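You operate a simulated robot arm through the tools that you are given. There is no shell and no other tool. Be economical: measure what you need, move in short steps, check, and stop when the job is done.

The job below is to be done with a simulated robot arm. You get a single attempt, and the scene is never put back.

JOB
Put two of the alloy offcuts from the narrow steel bench on the bench with a teal top.
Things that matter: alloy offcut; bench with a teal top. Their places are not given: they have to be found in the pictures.

Only the result counts: the job must be done as asked and must still hold three seconds after the hand-in. Knocking over, shifting, dropping, spilling or breaking anything else fails it.

ROBOT AND FRAMES
A 7-joint arm with a two-finger parallel gripper, fixed in place. Base frame: the origin is at the foot of the arm, x ahead of it, y to its left, z up. Readings come in cm, degrees, newtons and seconds.
Its first joint turns from -66.0 to 66.0 degrees. Payload 2.4 kg.
Tool frame: the origin (TCP) lies between the finger pads and is the grasp point; the fingertips stand 3 cm ahead of it; z points along the fingers, y is the line along which they close. The gripper opens to 9.4 cm. The fingers are 2.8 cm wide and 1 cm thick; the gripper's body (5 by 9.6 cm) begins 5.5 cm behind the TCP.
Orientation is told as [roll, pitch, yaw] about the base's x, y, z axes, in that order, counted from this pose: with the fingers straight down and closing along the base's y, the tool's x points along the base's -x, its y along +y and its z along -z.

CONTROLS
- The arm moves only by the tool jog_arm. Its argument "increments" is a list of rows, each an object of numbers (a shift or turn left out is 0, a gripper value left out holds the last): "tx", "ty", "tz": the shift along the base's x, y, z in cm; "twist": the turn about the base's z in degrees; "hand": the gripper command, from -1 (fully open) to 1 (shut), values between in proportion. In form: [{"tx": .., "ty": .., "tz": .., "twist": .., "hand": ..}, ...]. A call has 1 to 10 rows; each row shifts and turns the commanded pose from where the row before left it. Each row takes 0.2 s and may step no farther than 5 cm and 8.6 degrees from the row before; otherwise, or with a gripper value out of range, the whole call is refused. A pose out of reach is approached as far as the arm can. The call stops where the force on the tool passes 40 N (or 10 N more than at its start, if that is more) or the arm is blocked; 0.2 s more then pass. Each finger travels about 15.3 cm/s and halts on what it meets, pressing with about 27 N; the grip force reading is that of the motor and also rises with nothing between the fingers. The clock runs only during rows and for 0.2 s after the last one: add rows that do not move to give the fingers time. It gives the time, the measured TCP pose, the force on the tool (base axes), the opening and the grip force at its end, in the units of the frame above (readings bear some noise), and new pictures: "pictures" is both (left out), scene, wrist or none.
- Cameras (640 x 400 px; columns grow to the right, rows downward): "scene" is fixed at [3.67, 48.29, 142.57]; the picture's right is [-0.70, -0.71, 0.00], its down [-0.53, 0.52, -0.67] and it looks along [0.48, -0.47, -0.74] (base axes); focal length 332 px, centre (320, 200). "wrist" rides on the gripper at [-3.7, 0, -5.8] in the tool frame; the picture's right is [0.00, -1.00, 0.00], its down [0.97, 0.00, -0.24] and it looks along [0.24, 0.00, 0.97] (tool axes); focal length 218 px, centre (320, 200).
- locate(camera, pixels): for up to 12 pixels [column, row] of the newest picture of that camera ("zoom" is the newest enlarged one), the place [x, y, z] in the base frame of the surface seen there, good to about 0.3 cm. No time passes.
- close_up(camera, box): a new picture of the part [left, top, right, bottom] of that camera's present view, enlarged. No time passes.
- finish_job(): hands the job in; it is judged then, once.

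Work in short steps. Measure before you move; look again where a grasp or a placing could have gone wrong, and mend it. You have 60 turns and 120 pictures in all, those below and enlarged ones among them. Open the gripper and draw the arm clear of the work before you hand the job in, unless the task says otherwise; then end with one line.

The tools are called after "Call:" as a command line: name --argument value ..., lists and objects as JSON in quotes. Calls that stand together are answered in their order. jog_arm: Moves the arm, as the interface text tells. Its arguments: {"type":"object","properties":{"increments":{"type":"array"},"pictures":{"type":"string","enum":["both","scene","wrist","none"]}},"required":["increments"]} The other tools are called the same way: locate (camera, pixels) gives the place of the surface under pixels of a picture; close_up (camera, box) takes an enlarged picture of a part of a camera's view; finish_job () hands the job in.

At the start:

```text
clock: 0.0
eef_pos: [33.24, 20.55, 112.43]
tool_rot: [0.0, 0.0, 0.0]
contact_force: [0.2, -0.2, -0.2]
width: 9.4
finger_force: 0.1
```

scene: 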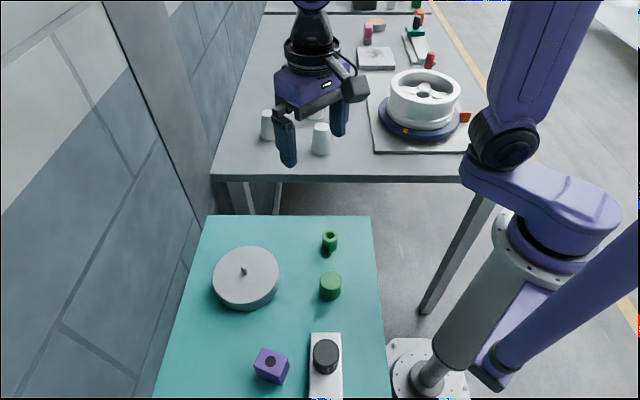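
wrist: 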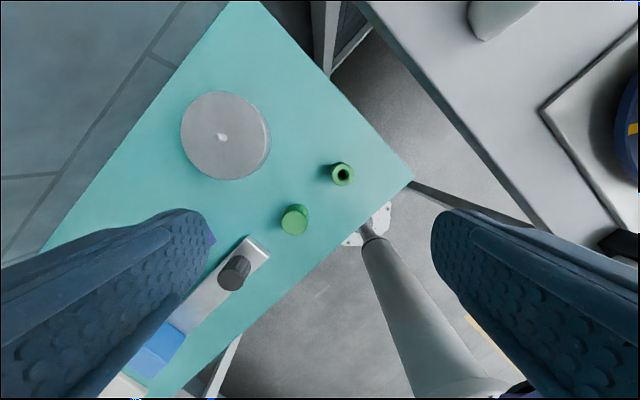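

The grey bench at the top carries pale cylinders near (267,125) and (320,138), and the teal bench is at lower left. I enlarge both regions to identify the items.

Call:
close_up --camera "scene" --box '[210, 0, 490, 175]'

Call:
close_up --camera "scene" --box '[150, 200, 410, 400]'

Call:
locate --camera "scene" --pixels '[[267, 112], [321, 128], [320, 157], [310, 100], [225, 172], [450, 172], [360, 235], [210, 225], [300, 310], [330, 275], [329, 234], [245, 270]]'

```text
2.29 times, centred on (350, 88) of scene
```

zoom: 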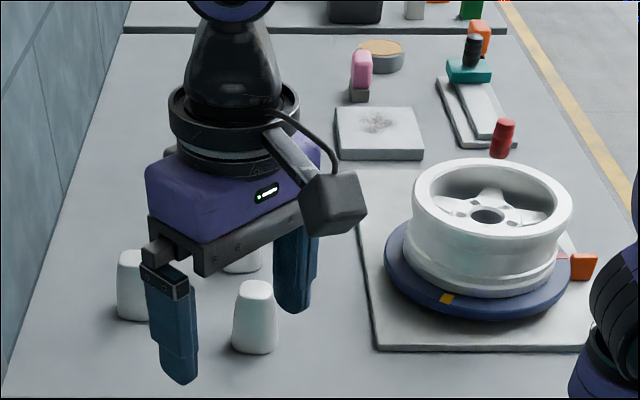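

```text
2.00 times, centred on (280, 300) of scene
```

zoom: 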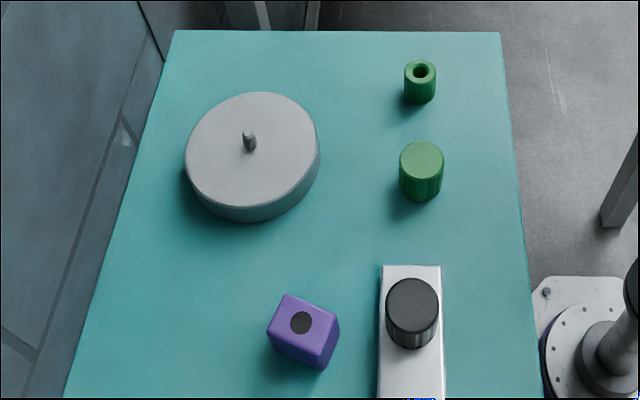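

```text
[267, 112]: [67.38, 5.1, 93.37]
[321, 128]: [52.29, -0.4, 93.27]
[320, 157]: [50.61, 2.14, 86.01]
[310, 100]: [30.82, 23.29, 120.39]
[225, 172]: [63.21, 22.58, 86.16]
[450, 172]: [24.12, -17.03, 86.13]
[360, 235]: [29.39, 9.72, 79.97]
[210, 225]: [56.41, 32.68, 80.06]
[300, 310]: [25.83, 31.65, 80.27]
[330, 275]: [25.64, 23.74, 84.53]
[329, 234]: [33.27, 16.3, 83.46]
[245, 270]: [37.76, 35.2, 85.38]
```

Three pale tapered blocks stand on the grey bench (tops z≈93.3), the third one half hidden by the gripper. I move the hand toward them, up high, for a clear look.

Call:
jog_arm --increments '[{"tx": 3, "ty": -3.5}, {"tx": 3, "ty": -3.5}, {"tx": 3, "ty": -3.5}, {"tx": 3, "ty": -3.5}, {"ty": -4}, {"ty": -4}, {}]'

```text
clock: 1.6
eef_pos: [45.17, -1.49, 112.42]
tool_rot: [0.0, 0.1, -0.1]
contact_force: [0.2, 1.0, 0.6]
width: 9.38
finger_force: 0.1
```

scene: 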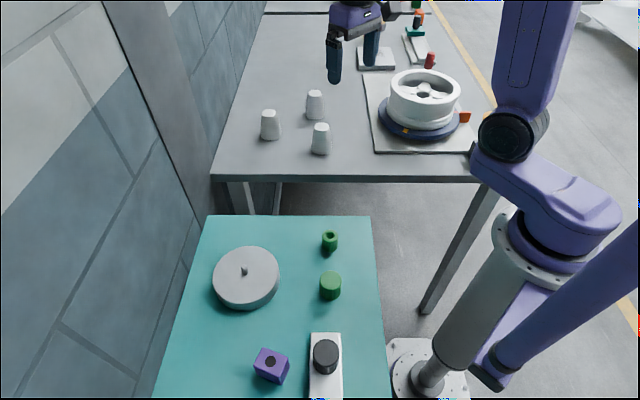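
wrist: 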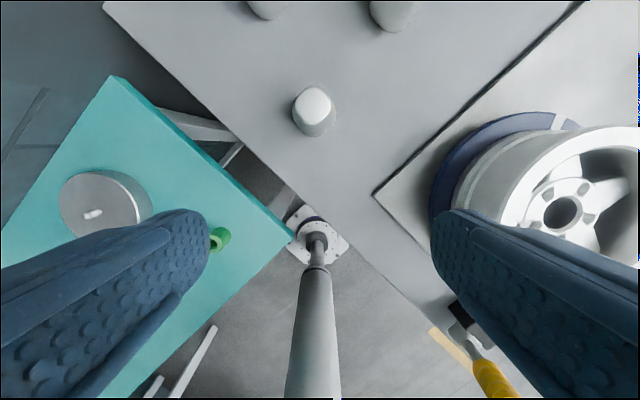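

All three blocks are now visible at (269,125), (315,104) and (320,138). I enlarge them and measure their tops and bottoms.

Call:
close_up --camera "scene" --box '[240, 70, 360, 170]'

Call:
locate --camera "scene" --pixels '[[269, 112], [315, 92], [321, 126], [269, 138], [315, 118], [320, 152], [262, 136], [278, 136], [312, 150], [329, 150], [307, 116], [323, 116]]'

Call:
locate --camera "wrist" --pixels '[[313, 104], [313, 88], [313, 120], [297, 104], [330, 104], [392, 5]]'

```text
4.00 times, centred on (300, 120) of scene
```

zoom: 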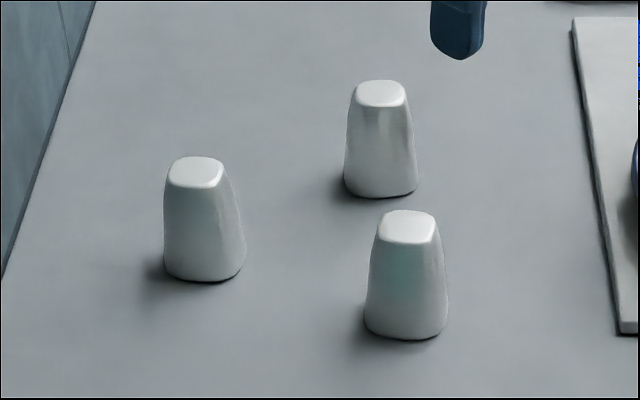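

```text
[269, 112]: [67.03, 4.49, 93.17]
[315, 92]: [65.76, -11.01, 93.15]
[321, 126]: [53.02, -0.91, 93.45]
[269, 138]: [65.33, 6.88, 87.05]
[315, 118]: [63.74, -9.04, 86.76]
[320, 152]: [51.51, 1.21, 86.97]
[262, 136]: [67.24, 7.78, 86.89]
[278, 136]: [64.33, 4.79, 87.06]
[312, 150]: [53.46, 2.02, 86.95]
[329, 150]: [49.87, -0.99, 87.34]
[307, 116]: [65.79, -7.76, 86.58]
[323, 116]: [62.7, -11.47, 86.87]
```

```text
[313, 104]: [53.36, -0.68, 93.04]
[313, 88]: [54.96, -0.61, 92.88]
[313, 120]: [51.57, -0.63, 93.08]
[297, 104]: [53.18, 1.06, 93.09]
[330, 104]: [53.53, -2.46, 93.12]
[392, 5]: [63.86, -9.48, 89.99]
```

The offcuts are about 7 cm tall, tapered, near B (53.2,-0.8), C (65.3,-10.5) and A (66.8,5). I measure free space on the teal bench and look at B from above for its orientation.

Call:
locate --camera "scene" --pixels '[[285, 238], [215, 235], [295, 315], [250, 325], [244, 268], [230, 300], [279, 280], [320, 300], [330, 250], [271, 352], [325, 342], [255, 365]]'

Call:
close_up --camera "wrist" --box '[240, 0, 420, 140]'

```text
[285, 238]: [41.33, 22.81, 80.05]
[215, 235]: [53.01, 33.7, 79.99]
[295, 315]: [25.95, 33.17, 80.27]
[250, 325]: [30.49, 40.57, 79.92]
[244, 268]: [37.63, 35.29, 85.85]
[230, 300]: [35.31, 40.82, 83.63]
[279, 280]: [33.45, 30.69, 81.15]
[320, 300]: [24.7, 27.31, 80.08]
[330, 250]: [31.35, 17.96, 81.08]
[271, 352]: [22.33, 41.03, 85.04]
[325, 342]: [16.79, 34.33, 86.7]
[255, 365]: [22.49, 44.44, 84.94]
```

```text
2.86 times, centred on (330, 70) of wrist
```

zoom: 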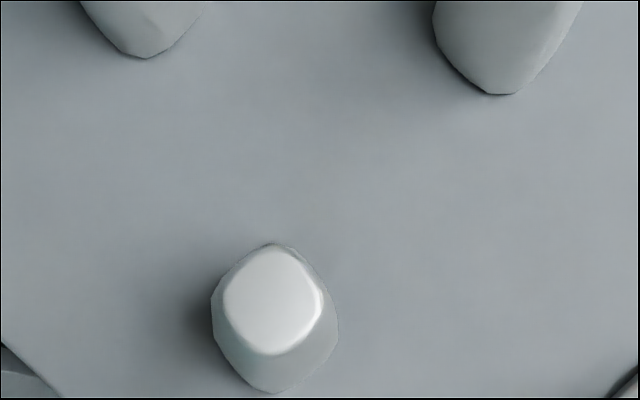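

B's sides lie along the diagonals, so I turn the hand +45° to grip it along (-0.7, 0.7) and go above it. Free spots on the teal bench (z=80) are around (40.5,22) and (49,30).

Call:
jog_arm --increments '[{"tx": 2, "twist": 7.5}, {"tx": 2, "twist": 7.5}, {"tx": 2, "twist": 7.5}, {"tx": 2.05, "ty": 0.7, "twist": 7.5}, {"tz": -3, "twist": 7.5}, {"tz": -4, "twist": 7.5}, {}, {}]'

```text
clock: 3.4
eef_pos: [53.34, -0.66, 105.48]
tool_rot: [0.1, 0.0, 45.1]
contact_force: [0.0, 0.3, 0.2]
width: 9.39
finger_force: 0.1
```

scene: 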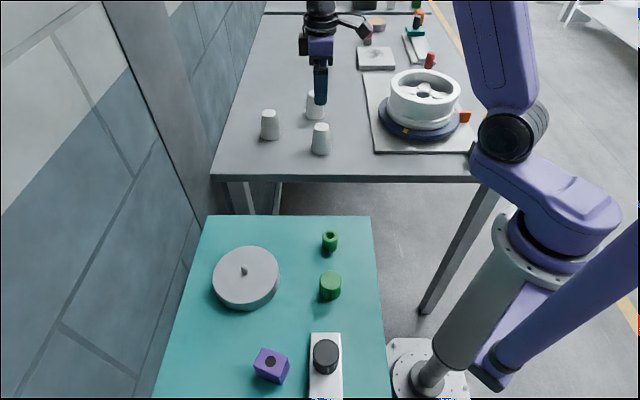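
wrist: 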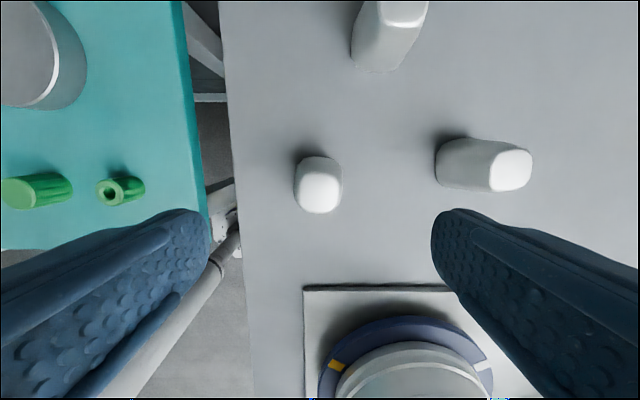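

B sits squared to the fingers at (319,190), centred. I descend to mid-height in stages.

Call:
jog_arm --increments '[{"tz": -4}, {"tz": -4}, {}]'

Call:
locate --camera "wrist" --pixels '[[319, 200], [300, 230], [340, 230], [320, 255]]'

```text
clock: 4.2
eef_pos: [53.28, -0.85, 97.42]
tool_rot: [0.1, 0.0, 45.0]
contact_force: [0.9, 0.5, 0.0]
width: 9.39
finger_force: 0.2
```

scene: 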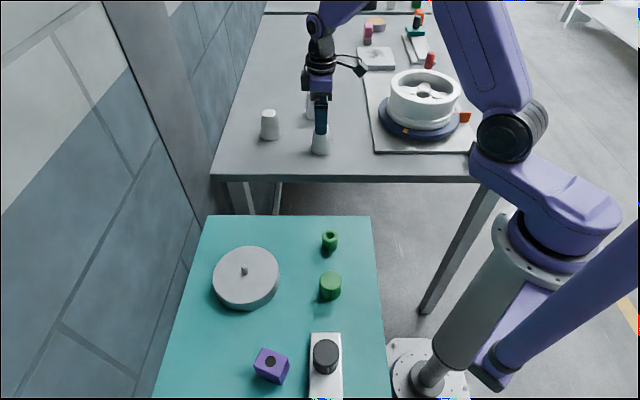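
wrist: 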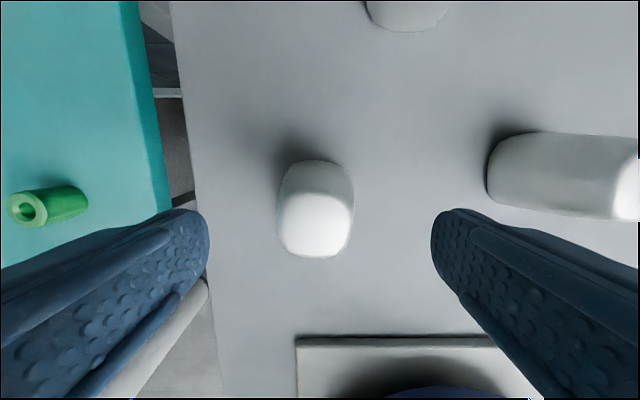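

```text
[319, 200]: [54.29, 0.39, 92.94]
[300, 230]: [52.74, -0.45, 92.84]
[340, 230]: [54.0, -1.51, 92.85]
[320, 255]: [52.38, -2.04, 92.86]
```

The block's top centre, about (53.3,-0.8), matches the TCP. I go down to z≈90 and close.

Call:
jog_arm --increments '[{"tz": -4}, {"tz": -3.5}, {}, {"hand": 1}, {"hand": 1}, {"hand": 1}, {"hand": 1}]' --pictures "wrist"

```text
clock: 5.8
eef_pos: [53.37, -0.74, 89.98]
tool_rot: [0.1, 0.0, 45.0]
contact_force: [0.3, 1.0, 1.1]
width: 5.2
finger_force: 26.9
```

wrist: 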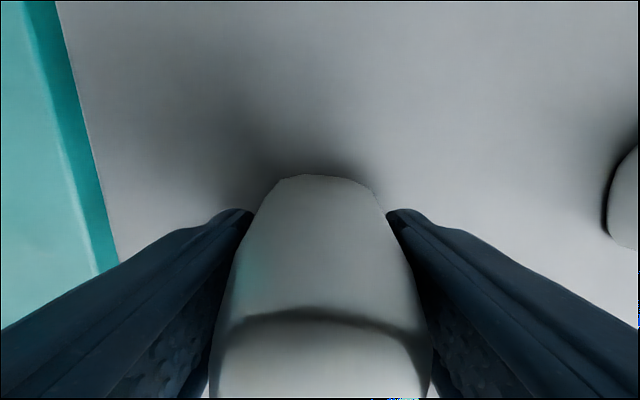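

The fingers hold B at an opening of 5.2 cm. I lift slowly and check that it holds.

Call:
jog_arm --increments '[{"tz": 1}, {"tz": 2}, {"tz": 3}, {"tz": 3}, {"tz": 3}, {}]'

```text
clock: 7.2
eef_pos: [53.35, -0.55, 101.79]
tool_rot: [0.0, 0.0, 45.1]
contact_force: [-1.3, 0.9, -3.1]
width: 3.59
finger_force: 27.4
```

scene: 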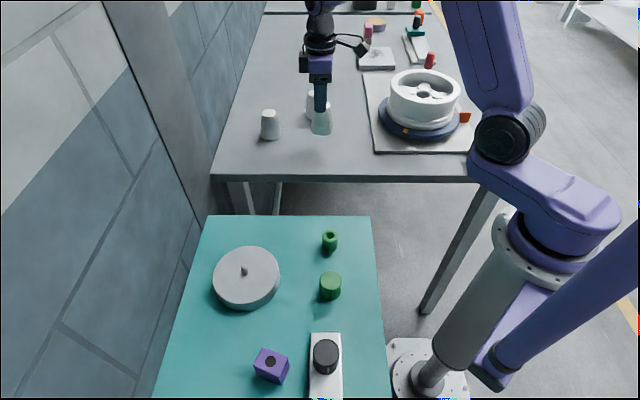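
wrist: 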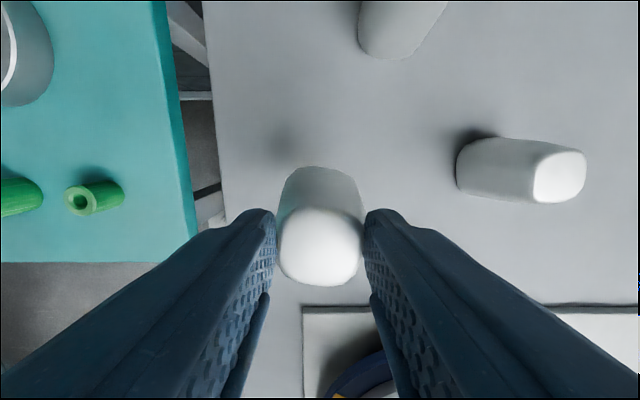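

The opening shrank from 5.2 to 3.6 cm, so the tapered block is sliding down out of the fingers. I measure how far before acting; no time passes.

Call:
locate --camera "wrist" --pixels '[[320, 240], [320, 275], [320, 215], [320, 180], [300, 240], [345, 240]]'

Call:
close_up --camera "scene" --box '[270, 50, 370, 170]'

```text
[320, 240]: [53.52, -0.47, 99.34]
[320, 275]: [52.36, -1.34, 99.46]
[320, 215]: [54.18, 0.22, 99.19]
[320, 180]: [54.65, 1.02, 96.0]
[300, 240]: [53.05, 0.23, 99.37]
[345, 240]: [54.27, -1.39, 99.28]
```

```text
3.33 times, centred on (320, 110) of scene
```

zoom: 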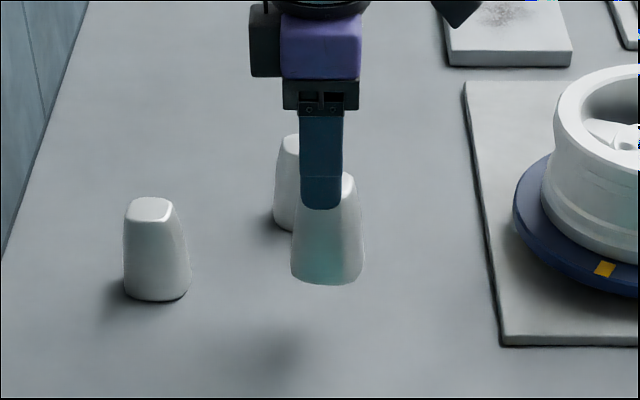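

Only about 0.6 cm of block is left between the tips, with its base at z≈92. I bring it straight back down at once (6 cm) and keep gripping.

Call:
jog_arm --increments '[{"tz": -4.5}, {"tz": -1.7}, {}]'

```text
clock: 8.0
eef_pos: [53.36, -0.47, 95.75]
tool_rot: [0.1, -0.1, 45.0]
contact_force: [-2.2, 0.4, 3.9]
width: 3.58
finger_force: 26.8
```

scene: 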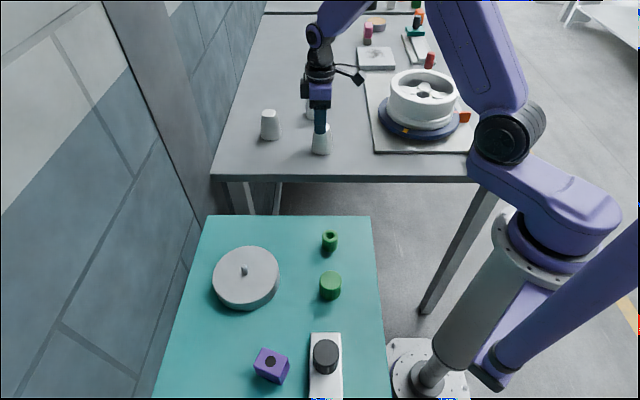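
wrist: 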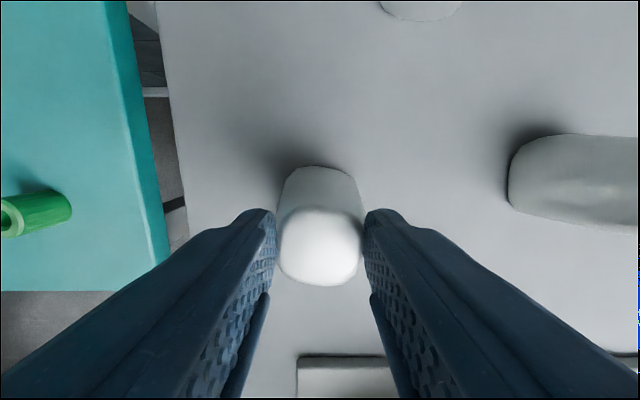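

B is standing back on the bench (top at TCP−2.5, opening 3.58). I test a slower lift with a grip at mid-upper height: open, lower to z≈92.3, close, and rise only 0.8 cm.

Call:
jog_arm --increments '[{"hand": -0.2}, {"hand": -0.2}, {"tz": -3.2}, {}, {"hand": 1}, {"hand": 1}, {"hand": 1}]' --pictures "wrist"

Call:
jog_arm --increments '[{"tz": 0.2}, {"tz": 0.2}, {"tz": 0.2}, {"tz": 0.2}, {"tz": 0.2}]' --pictures "wrist"

```text
clock: 9.6
eef_pos: [53.37, -0.7, 92.42]
tool_rot: [0.0, 0.1, 45.0]
contact_force: [0.0, 0.4, 1.4]
width: 4.45
finger_force: 26.9
```

wrist: 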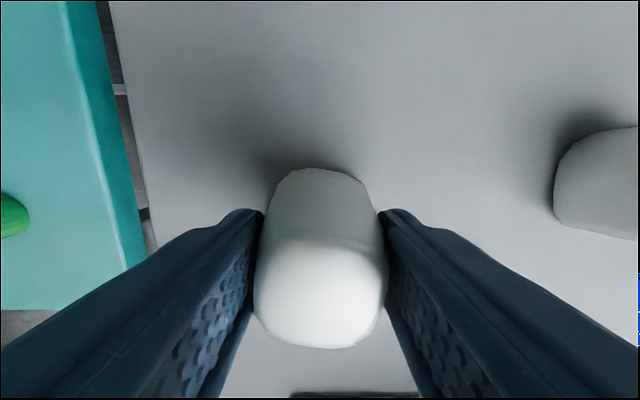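

```text
clock: 10.8
eef_pos: [53.32, -0.82, 93.37]
tool_rot: [0.1, 0.0, 45.0]
contact_force: [-0.2, -0.2, -3.3]
width: 4.45
finger_force: 27.3
```

wrist: 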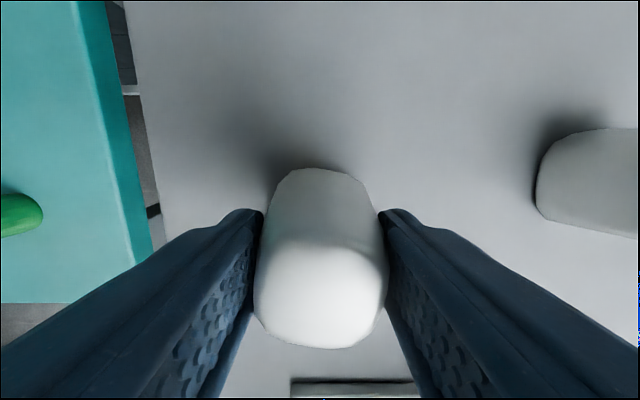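

This time it holds: opening steady at 4.45 and −3.3 N of weight. So gentle acceleration is needed; I raise another 2 cm with small steps.

Call:
jog_arm --increments '[{"tz": 0.2}, {"tz": 0.3}, {"tz": 0.4}, {"tz": 0.5}, {"tz": 0.4}, {"tz": 0.3}, {"tz": 0.2}, {}]' --pictures "wrist"

```text
clock: 12.6
eef_pos: [53.4, -0.66, 95.75]
tool_rot: [0.0, -0.1, 45.0]
contact_force: [-0.6, -0.1, -1.8]
width: 4.48
finger_force: 26.6
```

wrist: 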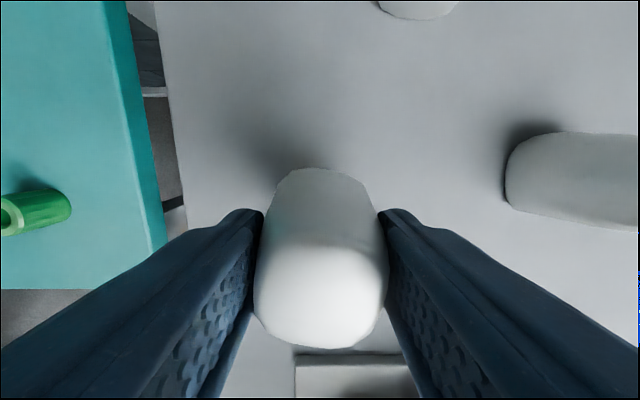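

Still firm (4.48). Now I carry it gently toward (49,30), with ramped steps of up to 1.2 cm.

Call:
jog_arm --increments '[{"ty": 0.3}, {"ty": 0.6}, {"ty": 0.9, "tx": -0.1}, {"ty": 1.1, "tx": -0.1}, {"ty": 1.2, "tx": -0.2}, {"ty": 1.2, "tx": -0.2}, {"ty": 1.2, "tx": -0.2}, {"ty": 1.2, "tx": -0.2}, {"ty": 0.8, "tx": -0.2}, {"ty": 0.4}]' --pictures "wrist"

```text
clock: 14.8
eef_pos: [52.2, 8.26, 95.87]
tool_rot: [0.0, -0.1, 45.1]
contact_force: [-0.6, -0.6, -2.4]
width: 4.44
finger_force: 27.2
```

wrist: 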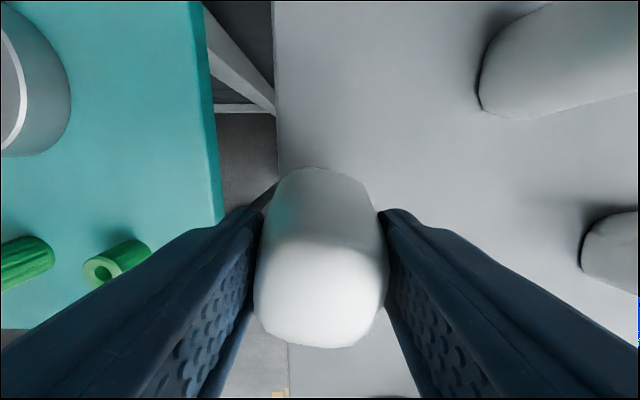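

It holds steady, so I continue with two more such legs, slightly faster.

Call:
jog_arm --increments '[{"ty": 0.4}, {"ty": 0.8, "tx": -0.1}, {"ty": 1.2, "tx": -0.2}, {"ty": 1.5, "tx": -0.2}, {"ty": 1.6, "tx": -0.2}, {"ty": 1.6, "tx": -0.2}, {"ty": 1.5, "tx": -0.2}, {"ty": 1.2, "tx": -0.2}, {"ty": 0.8, "tx": -0.1}, {"ty": 0.4}]' --pictures "none"

Call:
jog_arm --increments '[{"ty": 0.4}, {"ty": 0.8, "tx": -0.1}, {"ty": 1.2, "tx": -0.2}, {"ty": 1.5, "tx": -0.3}, {"ty": 1.6, "tx": -0.3}, {"ty": 1.6, "tx": -0.3}, {"ty": 1.5, "tx": -0.3}, {"ty": 1.2, "tx": -0.2}, {"ty": 0.8, "tx": -0.1}, {"ty": 0.4}]'

```text
clock: 17.0
eef_pos: [50.68, 19.31, 95.64]
tool_rot: [-0.1, 0.0, 45.0]
contact_force: [0.6, 0.4, -2.3]
width: 4.44
finger_force: 27.1
```

```text
clock: 19.2
eef_pos: [49.05, 30.14, 95.81]
tool_rot: [-0.1, 0.0, 45.0]
contact_force: [-0.2, 0.9, -2.9]
width: 4.41
finger_force: 27.2
```

scene: 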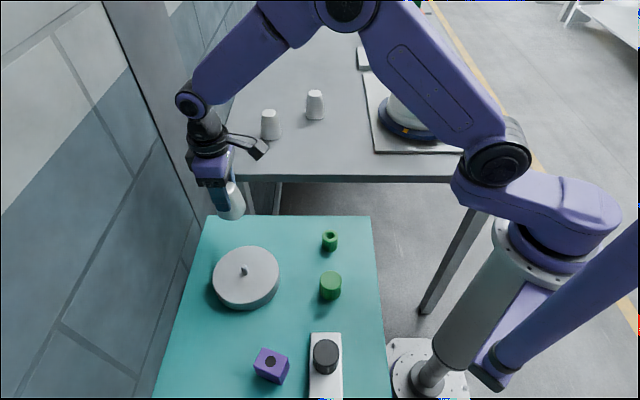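
wrist: 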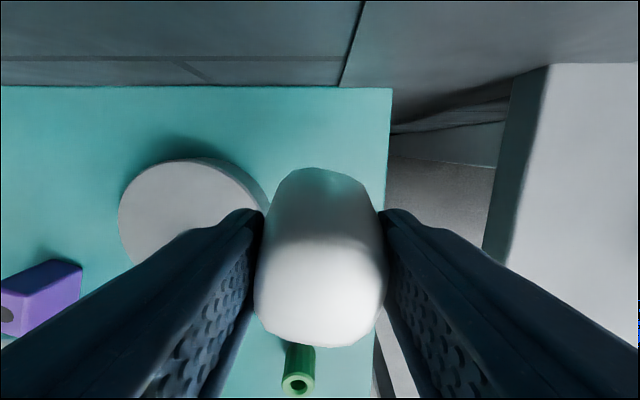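

The block is over the teal bench, with the wall behind it. I measure the bench corner and edges and the disc before lowering.

Call:
locate --camera "wrist" --pixels '[[389, 91], [386, 180], [250, 92], [225, 170], [300, 130], [450, 40]]'

```text
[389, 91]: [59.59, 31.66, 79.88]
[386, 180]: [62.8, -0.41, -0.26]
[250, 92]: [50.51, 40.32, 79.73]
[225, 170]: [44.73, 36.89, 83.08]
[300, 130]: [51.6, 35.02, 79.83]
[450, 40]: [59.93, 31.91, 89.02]
```

Bench corner is at (59.6,31.7), so the spot is about 6 cm from the edge and 8 cm from disc and wall. I lower gently; the base touches at TCP z≈86.4.

Call:
jog_arm --increments '[{"tz": -0.4}, {"tz": -0.8}, {"tz": -1.2}, {"tz": -1.4}, {"tz": -1.4}, {"tz": -1.2}, {"tz": -0.9}, {"tz": -0.6}, {"tz": -0.4}, {"tz": -0.3}]' --pictures "none"

Call:
jog_arm --increments '[{"tz": -0.3}, {"tz": -0.3}, {"tz": -0.2}, {}]'

```text
clock: 21.4
eef_pos: [48.95, 30.12, 87.07]
tool_rot: [0.0, 0.0, 44.9]
contact_force: [-0.8, -0.1, -2.5]
width: 4.43
finger_force: 27.0
```

```text
clock: 22.4
eef_pos: [48.91, 30.19, 86.47]
tool_rot: [0.0, -0.2, 45.0]
contact_force: [-5.5, -2.0, 18.2]
width: 4.42
finger_force: 26.5
```

scene: 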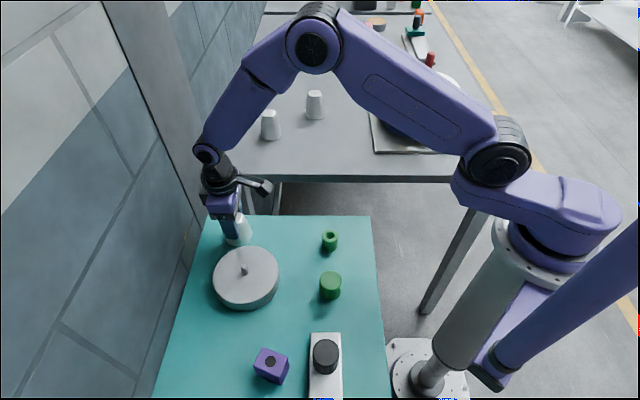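
wrist: 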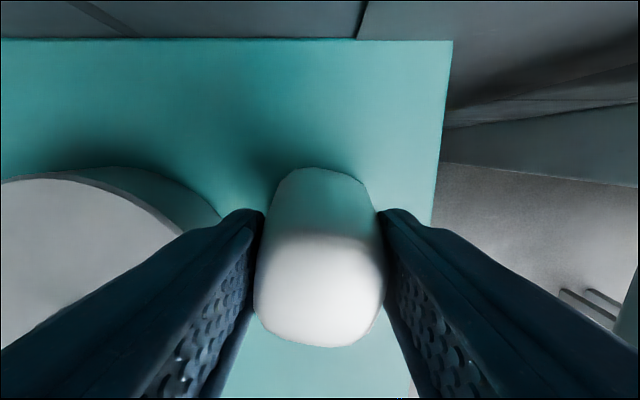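

It is down (18 N upward). I ease the pressure, open to about 7 cm and rise straight up.

Call:
jog_arm --increments '[{"tz": 0.2}, {"hand": 0.0}, {"hand": -0.45}, {"hand": -0.45}, {"tz": 2}, {"tz": 4}, {"tz": 5}, {"tz": 3}, {}]'

```text
clock: 24.4
eef_pos: [49.01, 30.03, 100.54]
tool_rot: [0.0, 0.0, 45.0]
contact_force: [0.1, 0.1, -0.3]
width: 6.85
finger_force: 0.1
```

scene: 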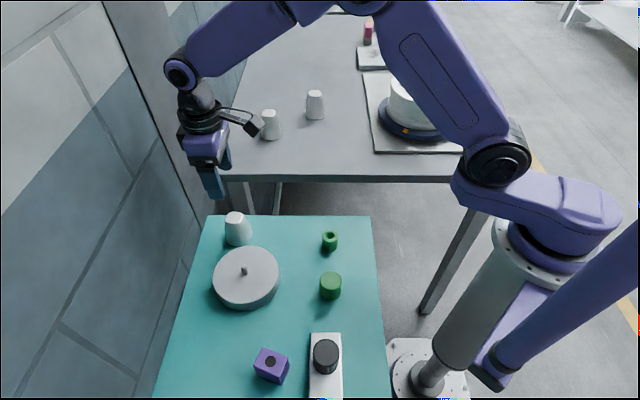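
wrist: 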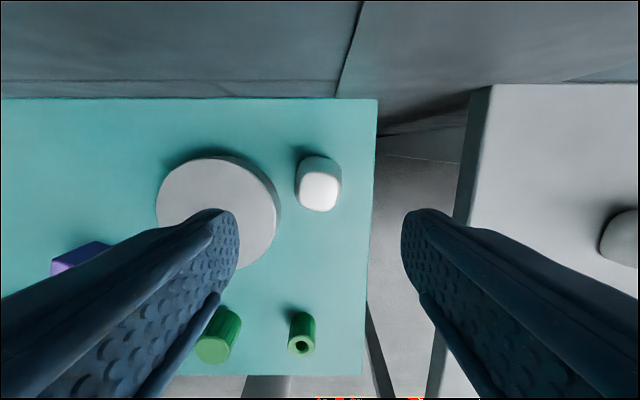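

B stands upright on the teal bench at (237,230). Next I go high over to block C near (65.4,-10.5), which looked square to this hand angle.

Call:
jog_arm --increments '[{"tz": 3, "hand": -1}, {"tx": 1.8, "ty": -4.5}, {"tx": 1.8, "ty": -4.5}, {"tx": 1.8, "ty": -4.5}, {"tx": 1.8, "ty": -4.5}, {"tx": 1.8, "ty": -4.5}, {"tx": 1.8, "ty": -4.5}, {"tx": 1.8, "ty": -4.5}, {"tx": 1.8, "ty": -4.5}, {"tx": 1.8, "ty": -4.5}]'

```text
clock: 26.6
eef_pos: [65.38, -10.49, 103.47]
tool_rot: [0.2, 0.0, 45.1]
contact_force: [-0.8, 0.2, 0.3]
width: 9.39
finger_force: 0.1
```

scene: 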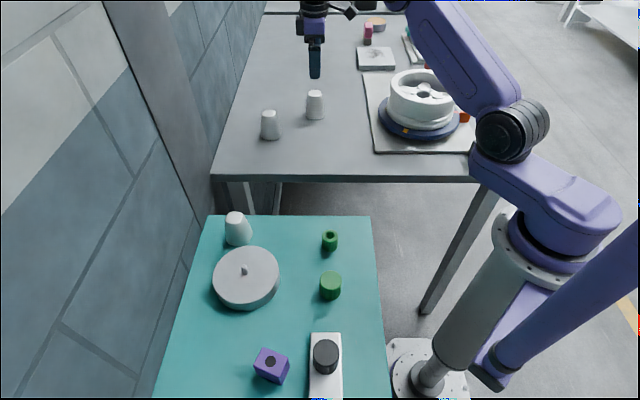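
wrist: 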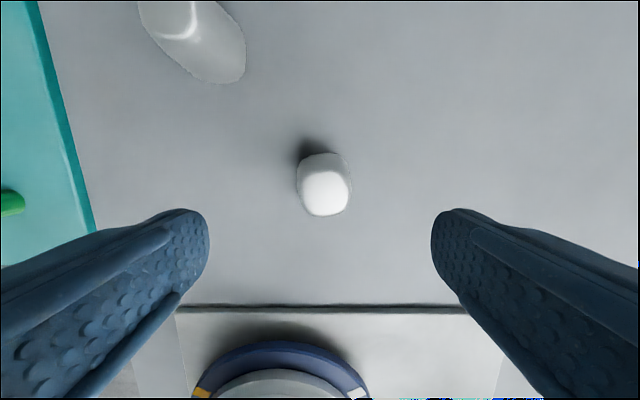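

C is under the hand at (325,190). I locate its top precisely and check its turn.

Call:
close_up --camera "wrist" --box '[270, 130, 380, 230]'

Call:
locate --camera "wrist" --pixels '[[325, 192], [305, 192], [346, 192], [326, 175], [326, 212]]'

```text
4.00 times, centred on (325, 180) of wrist
```

zoom: 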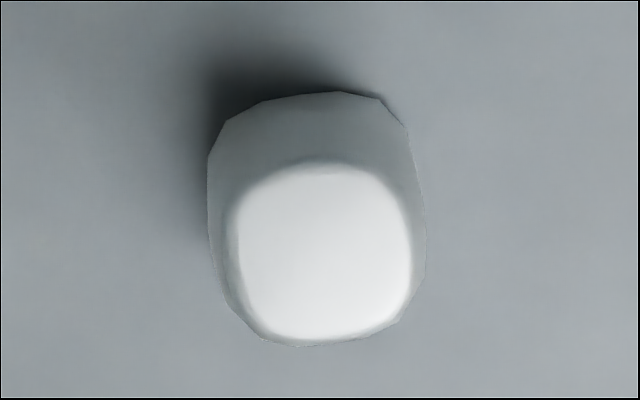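

```text
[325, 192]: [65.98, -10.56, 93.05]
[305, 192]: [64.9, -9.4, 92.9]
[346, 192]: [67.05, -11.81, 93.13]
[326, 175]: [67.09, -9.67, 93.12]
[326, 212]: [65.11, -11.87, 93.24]
```

C's top centre is about (65.9,-10.7), turned about 7° counter-clockwise. I correct by that and descend to z≈92.4 like the grip that worked.

Call:
jog_arm --increments '[{"tx": 0.5, "ty": -0.2, "twist": 7}, {"tz": -3}, {"tz": -3}, {"tz": -2}, {}]' --pictures "wrist"

```text
clock: 27.8
eef_pos: [65.68, -10.71, 95.61]
tool_rot: [0.0, -0.1, 52.0]
contact_force: [-1.1, 0.3, -0.6]
width: 9.4
finger_force: 0.0
```

wrist: 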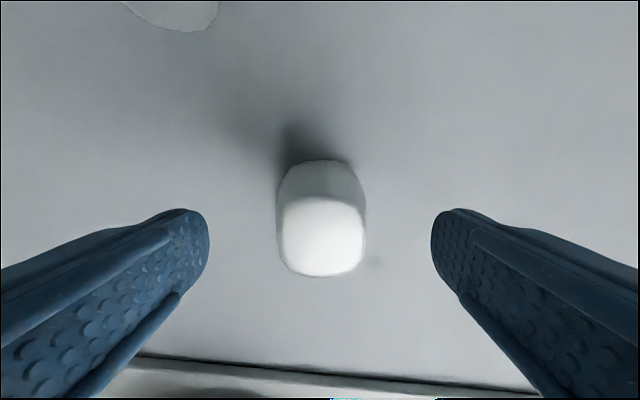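

C is centred at column 321 and square. I lower 3.2 cm, close, then lift very gently 1 cm.

Call:
jog_arm --increments '[{"tz": -2}, {"tz": -1.2}, {}, {"hand": 0.2}, {"hand": 1}, {"hand": 1}, {"hand": 1}]' --pictures "none"

Call:
jog_arm --increments '[{"tz": 0.2}, {"tz": 0.2}, {"tz": 0.2}, {"tz": 0.2}, {"tz": 0.2}]' --pictures "wrist"

```text
clock: 29.4
eef_pos: [65.78, -10.54, 92.38]
tool_rot: [-0.1, 0.0, 52.0]
contact_force: [-0.4, -0.6, -0.9]
width: 4.57
finger_force: 27.0
```

```text
clock: 30.6
eef_pos: [65.65, -10.51, 93.31]
tool_rot: [0.0, -0.1, 52.0]
contact_force: [-0.5, 0.7, -3.2]
width: 4.58
finger_force: 26.2
```

wrist: 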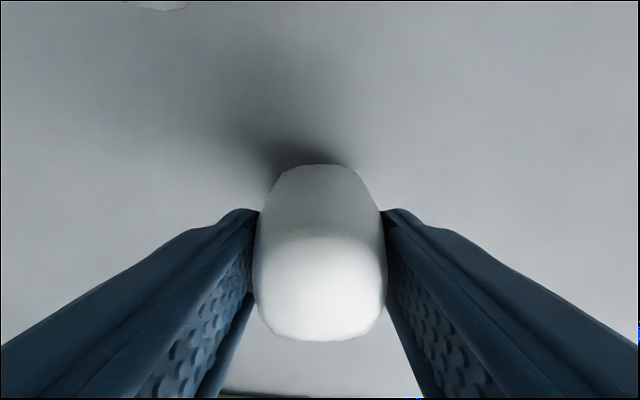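

C holds (4.58, −3.2 N). I raise it another 2.5 cm gently and then start the ramped carry toward (40.5,22).

Call:
jog_arm --increments '[{"tz": 0.2}, {"tz": 0.3}, {"tz": 0.4}, {"tz": 0.5}, {"tz": 0.5}, {"tz": 0.3}, {"tz": 0.2}, {}]' --pictures "none"

Call:
jog_arm --increments '[{"tx": -0.2, "ty": 0.3}, {"tx": -0.5, "ty": 0.6}, {"tx": -0.7, "ty": 0.9}, {"tx": -0.9, "ty": 1.1}, {"tx": -0.9, "ty": 1.2}, {"tx": -0.9, "ty": 1.2}, {"tx": -0.9, "ty": 1.1}, {"tx": -0.7, "ty": 0.9}, {"tx": -0.5, "ty": 0.6}, {"tx": -0.2, "ty": 0.3}]'

```text
clock: 32.4
eef_pos: [65.54, -10.5, 95.78]
tool_rot: [0.0, 0.0, 52.0]
contact_force: [-0.1, -0.5, -2.1]
width: 4.57
finger_force: 26.9
```

```text
clock: 34.6
eef_pos: [59.28, -2.27, 95.66]
tool_rot: [0.1, -0.1, 52.0]
contact_force: [-0.1, 0.2, -2.6]
width: 4.54
finger_force: 26.7
```

scene: 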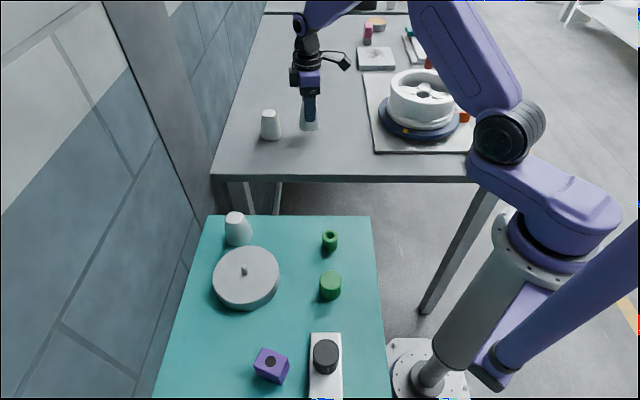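
wrist: 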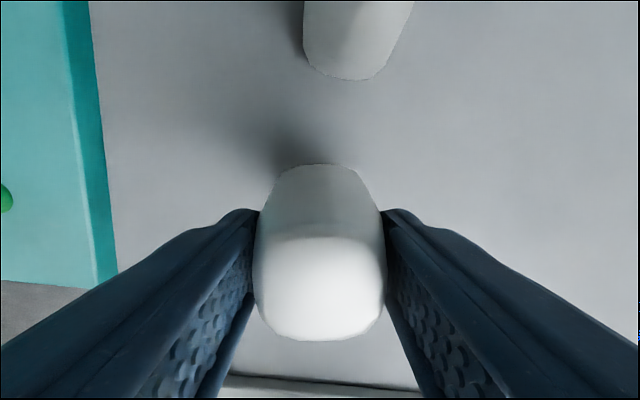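

Holding steady (4.54). Remaining shift is about (−18.8, +24.3); I do it in two ramped legs.

Call:
jog_arm --increments '[{"tx": -0.3, "ty": 0.4}, {"tx": -0.6, "ty": 0.8}, {"tx": -1.0, "ty": 1.3}, {"tx": -1.2, "ty": 1.6}, {"tx": -1.4, "ty": 1.8}, {"tx": -1.4, "ty": 1.8}, {"tx": -1.2, "ty": 1.6}, {"tx": -1.0, "ty": 1.3}, {"tx": -0.6, "ty": 0.8}, {"tx": -0.3, "ty": 0.4}]' --pictures "none"

Call:
jog_arm --increments '[{"tx": -0.3, "ty": 0.4}, {"tx": -0.7, "ty": 0.9}, {"tx": -1.0, "ty": 1.3}, {"tx": -1.3, "ty": 1.7}, {"tx": -1.5, "ty": 1.9}, {"tx": -1.5, "ty": 1.9}, {"tx": -1.3, "ty": 1.7}, {"tx": -1.0, "ty": 1.3}, {"tx": -0.7, "ty": 0.9}, {"tx": -0.3, "ty": 0.4}]'

```text
clock: 36.8
eef_pos: [50.15, 9.49, 95.55]
tool_rot: [0.1, -0.1, 52.0]
contact_force: [-0.5, -0.4, -2.3]
width: 4.58
finger_force: 27.1
```

```text
clock: 39.0
eef_pos: [40.51, 21.86, 95.66]
tool_rot: [0.0, 0.0, 52.0]
contact_force: [0.0, 0.6, -2.8]
width: 4.54
finger_force: 26.7
```

scene: 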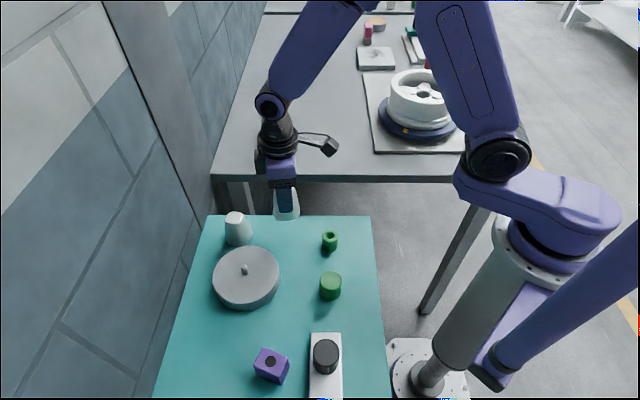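
wrist: 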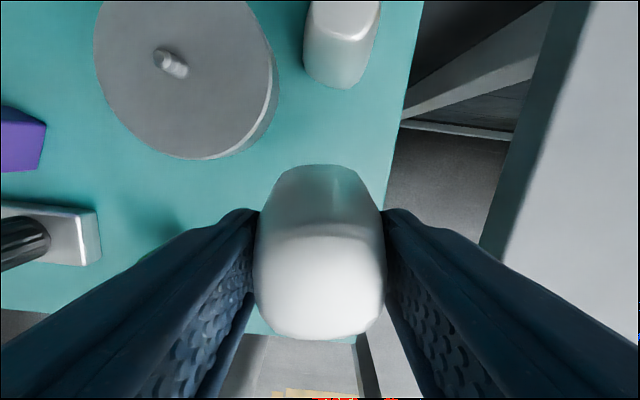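

C is above its spot, about 12 cm from B and clear of the disc, tube and edge. I lower it gently as before to contact at TCP z≈86.4.

Call:
jog_arm --increments '[{"tz": -0.4}, {"tz": -0.8}, {"tz": -1.2}, {"tz": -1.4}, {"tz": -1.4}, {"tz": -1.2}, {"tz": -0.9}, {"tz": -0.6}, {"tz": -0.4}, {"tz": -0.3}]' --pictures "none"

Call:
jog_arm --increments '[{"tz": -0.2}, {"tz": -0.2}, {"tz": -0.2}, {}]'

```text
clock: 41.2
eef_pos: [40.72, 21.95, 87.21]
tool_rot: [-0.1, 0.0, 52.0]
contact_force: [0.0, -0.1, -2.3]
width: 4.53
finger_force: 27.4
```

```text
clock: 42.2
eef_pos: [40.6, 21.86, 86.67]
tool_rot: [0.1, 0.0, 52.0]
contact_force: [0.2, -0.4, -1.9]
width: 4.5
finger_force: 26.8
```

scene: 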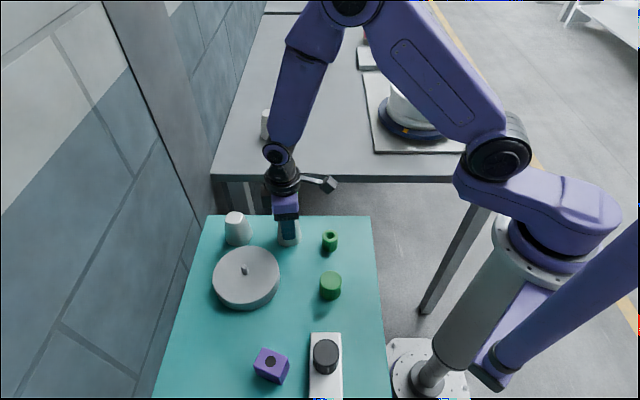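
wrist: 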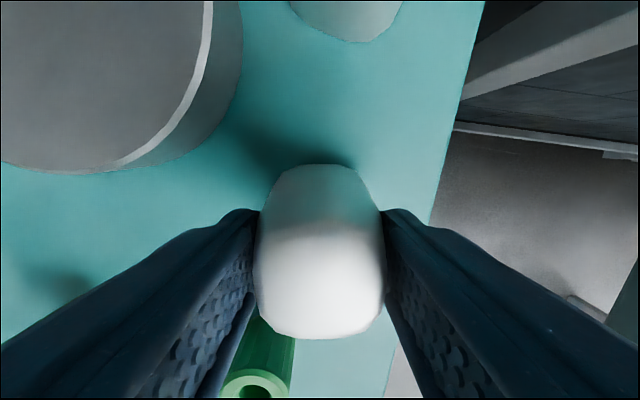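

No contact yet (−1.9 N at z 86.67), so I creep a little lower until it touches.

Call:
jog_arm --increments '[{"tz": -0.15}, {"tz": -0.15}, {}]' --pictures "none"

```text
clock: 43.0
eef_pos: [40.7, 21.74, 86.31]
tool_rot: [-0.1, -0.2, 52.0]
contact_force: [-2.3, -2.0, 27.2]
width: 4.6
finger_force: 26.7
```

It is now seated (27 N). I ease up slightly, open to about 7 cm, and rise straight up.

Call:
jog_arm --increments '[{"tz": 0.2}, {"hand": 0.0}, {"hand": -0.45}, {"hand": -0.45}, {"tz": 2}, {"tz": 4}, {"tz": 5}, {"tz": 4}, {"tz": 4}, {}]'

```text
clock: 45.2
eef_pos: [40.69, 21.83, 105.29]
tool_rot: [-0.1, 0.0, 52.0]
contact_force: [0.4, 0.1, 0.4]
width: 6.81
finger_force: 0.1
```

scene: 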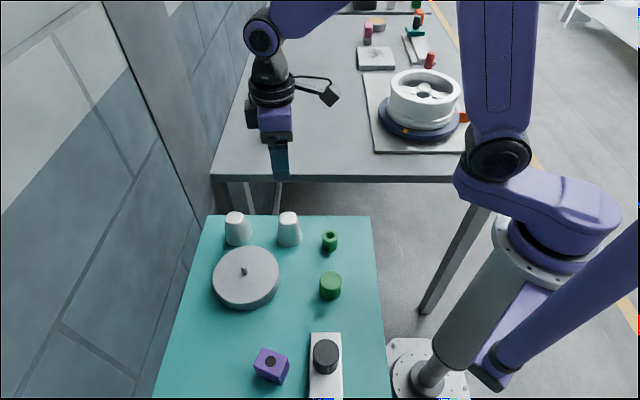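
wrist: 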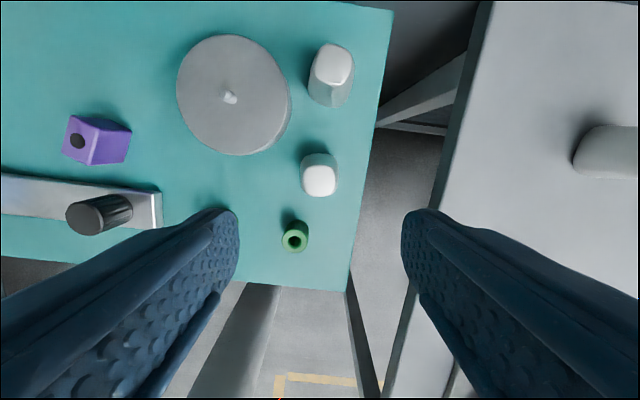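

Both offcuts stand upright on the teal bench at (237,230) and (289,229), and nothing else has moved. I draw the open hand up and clear.

Call:
jog_arm --increments '[{"tz": 4, "hand": -1}, {"tz": 3}, {"ty": -4}, {"ty": -4}, {}]' --pictures "scene"

```text
clock: 46.4
eef_pos: [40.59, 13.68, 112.56]
tool_rot: [0.0, 0.1, 52.0]
contact_force: [-0.4, 0.9, 0.0]
width: 9.4
finger_force: 0.1
```

scene: 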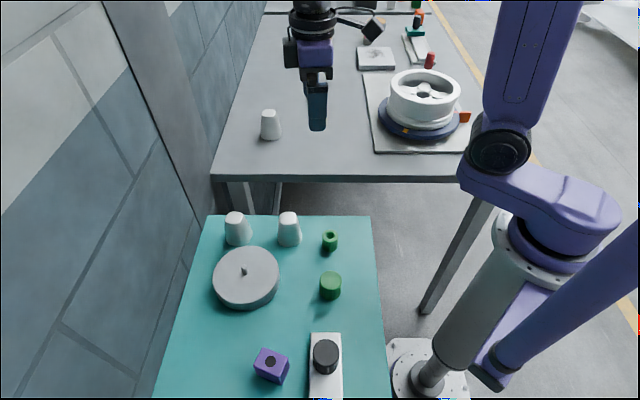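

The arm is clear, both offcuts are steady, and the third is still in its place, so I hand in.

Call:
finish_job

```text
The job is handed in.
```

Two of the three pale tapered blocks, which I took to be the alloy offcuts, now stand upright on the teal-topped bench; the first slipped on its first lift but was set back down and re-gripped, and nothing else in the pictures moved.
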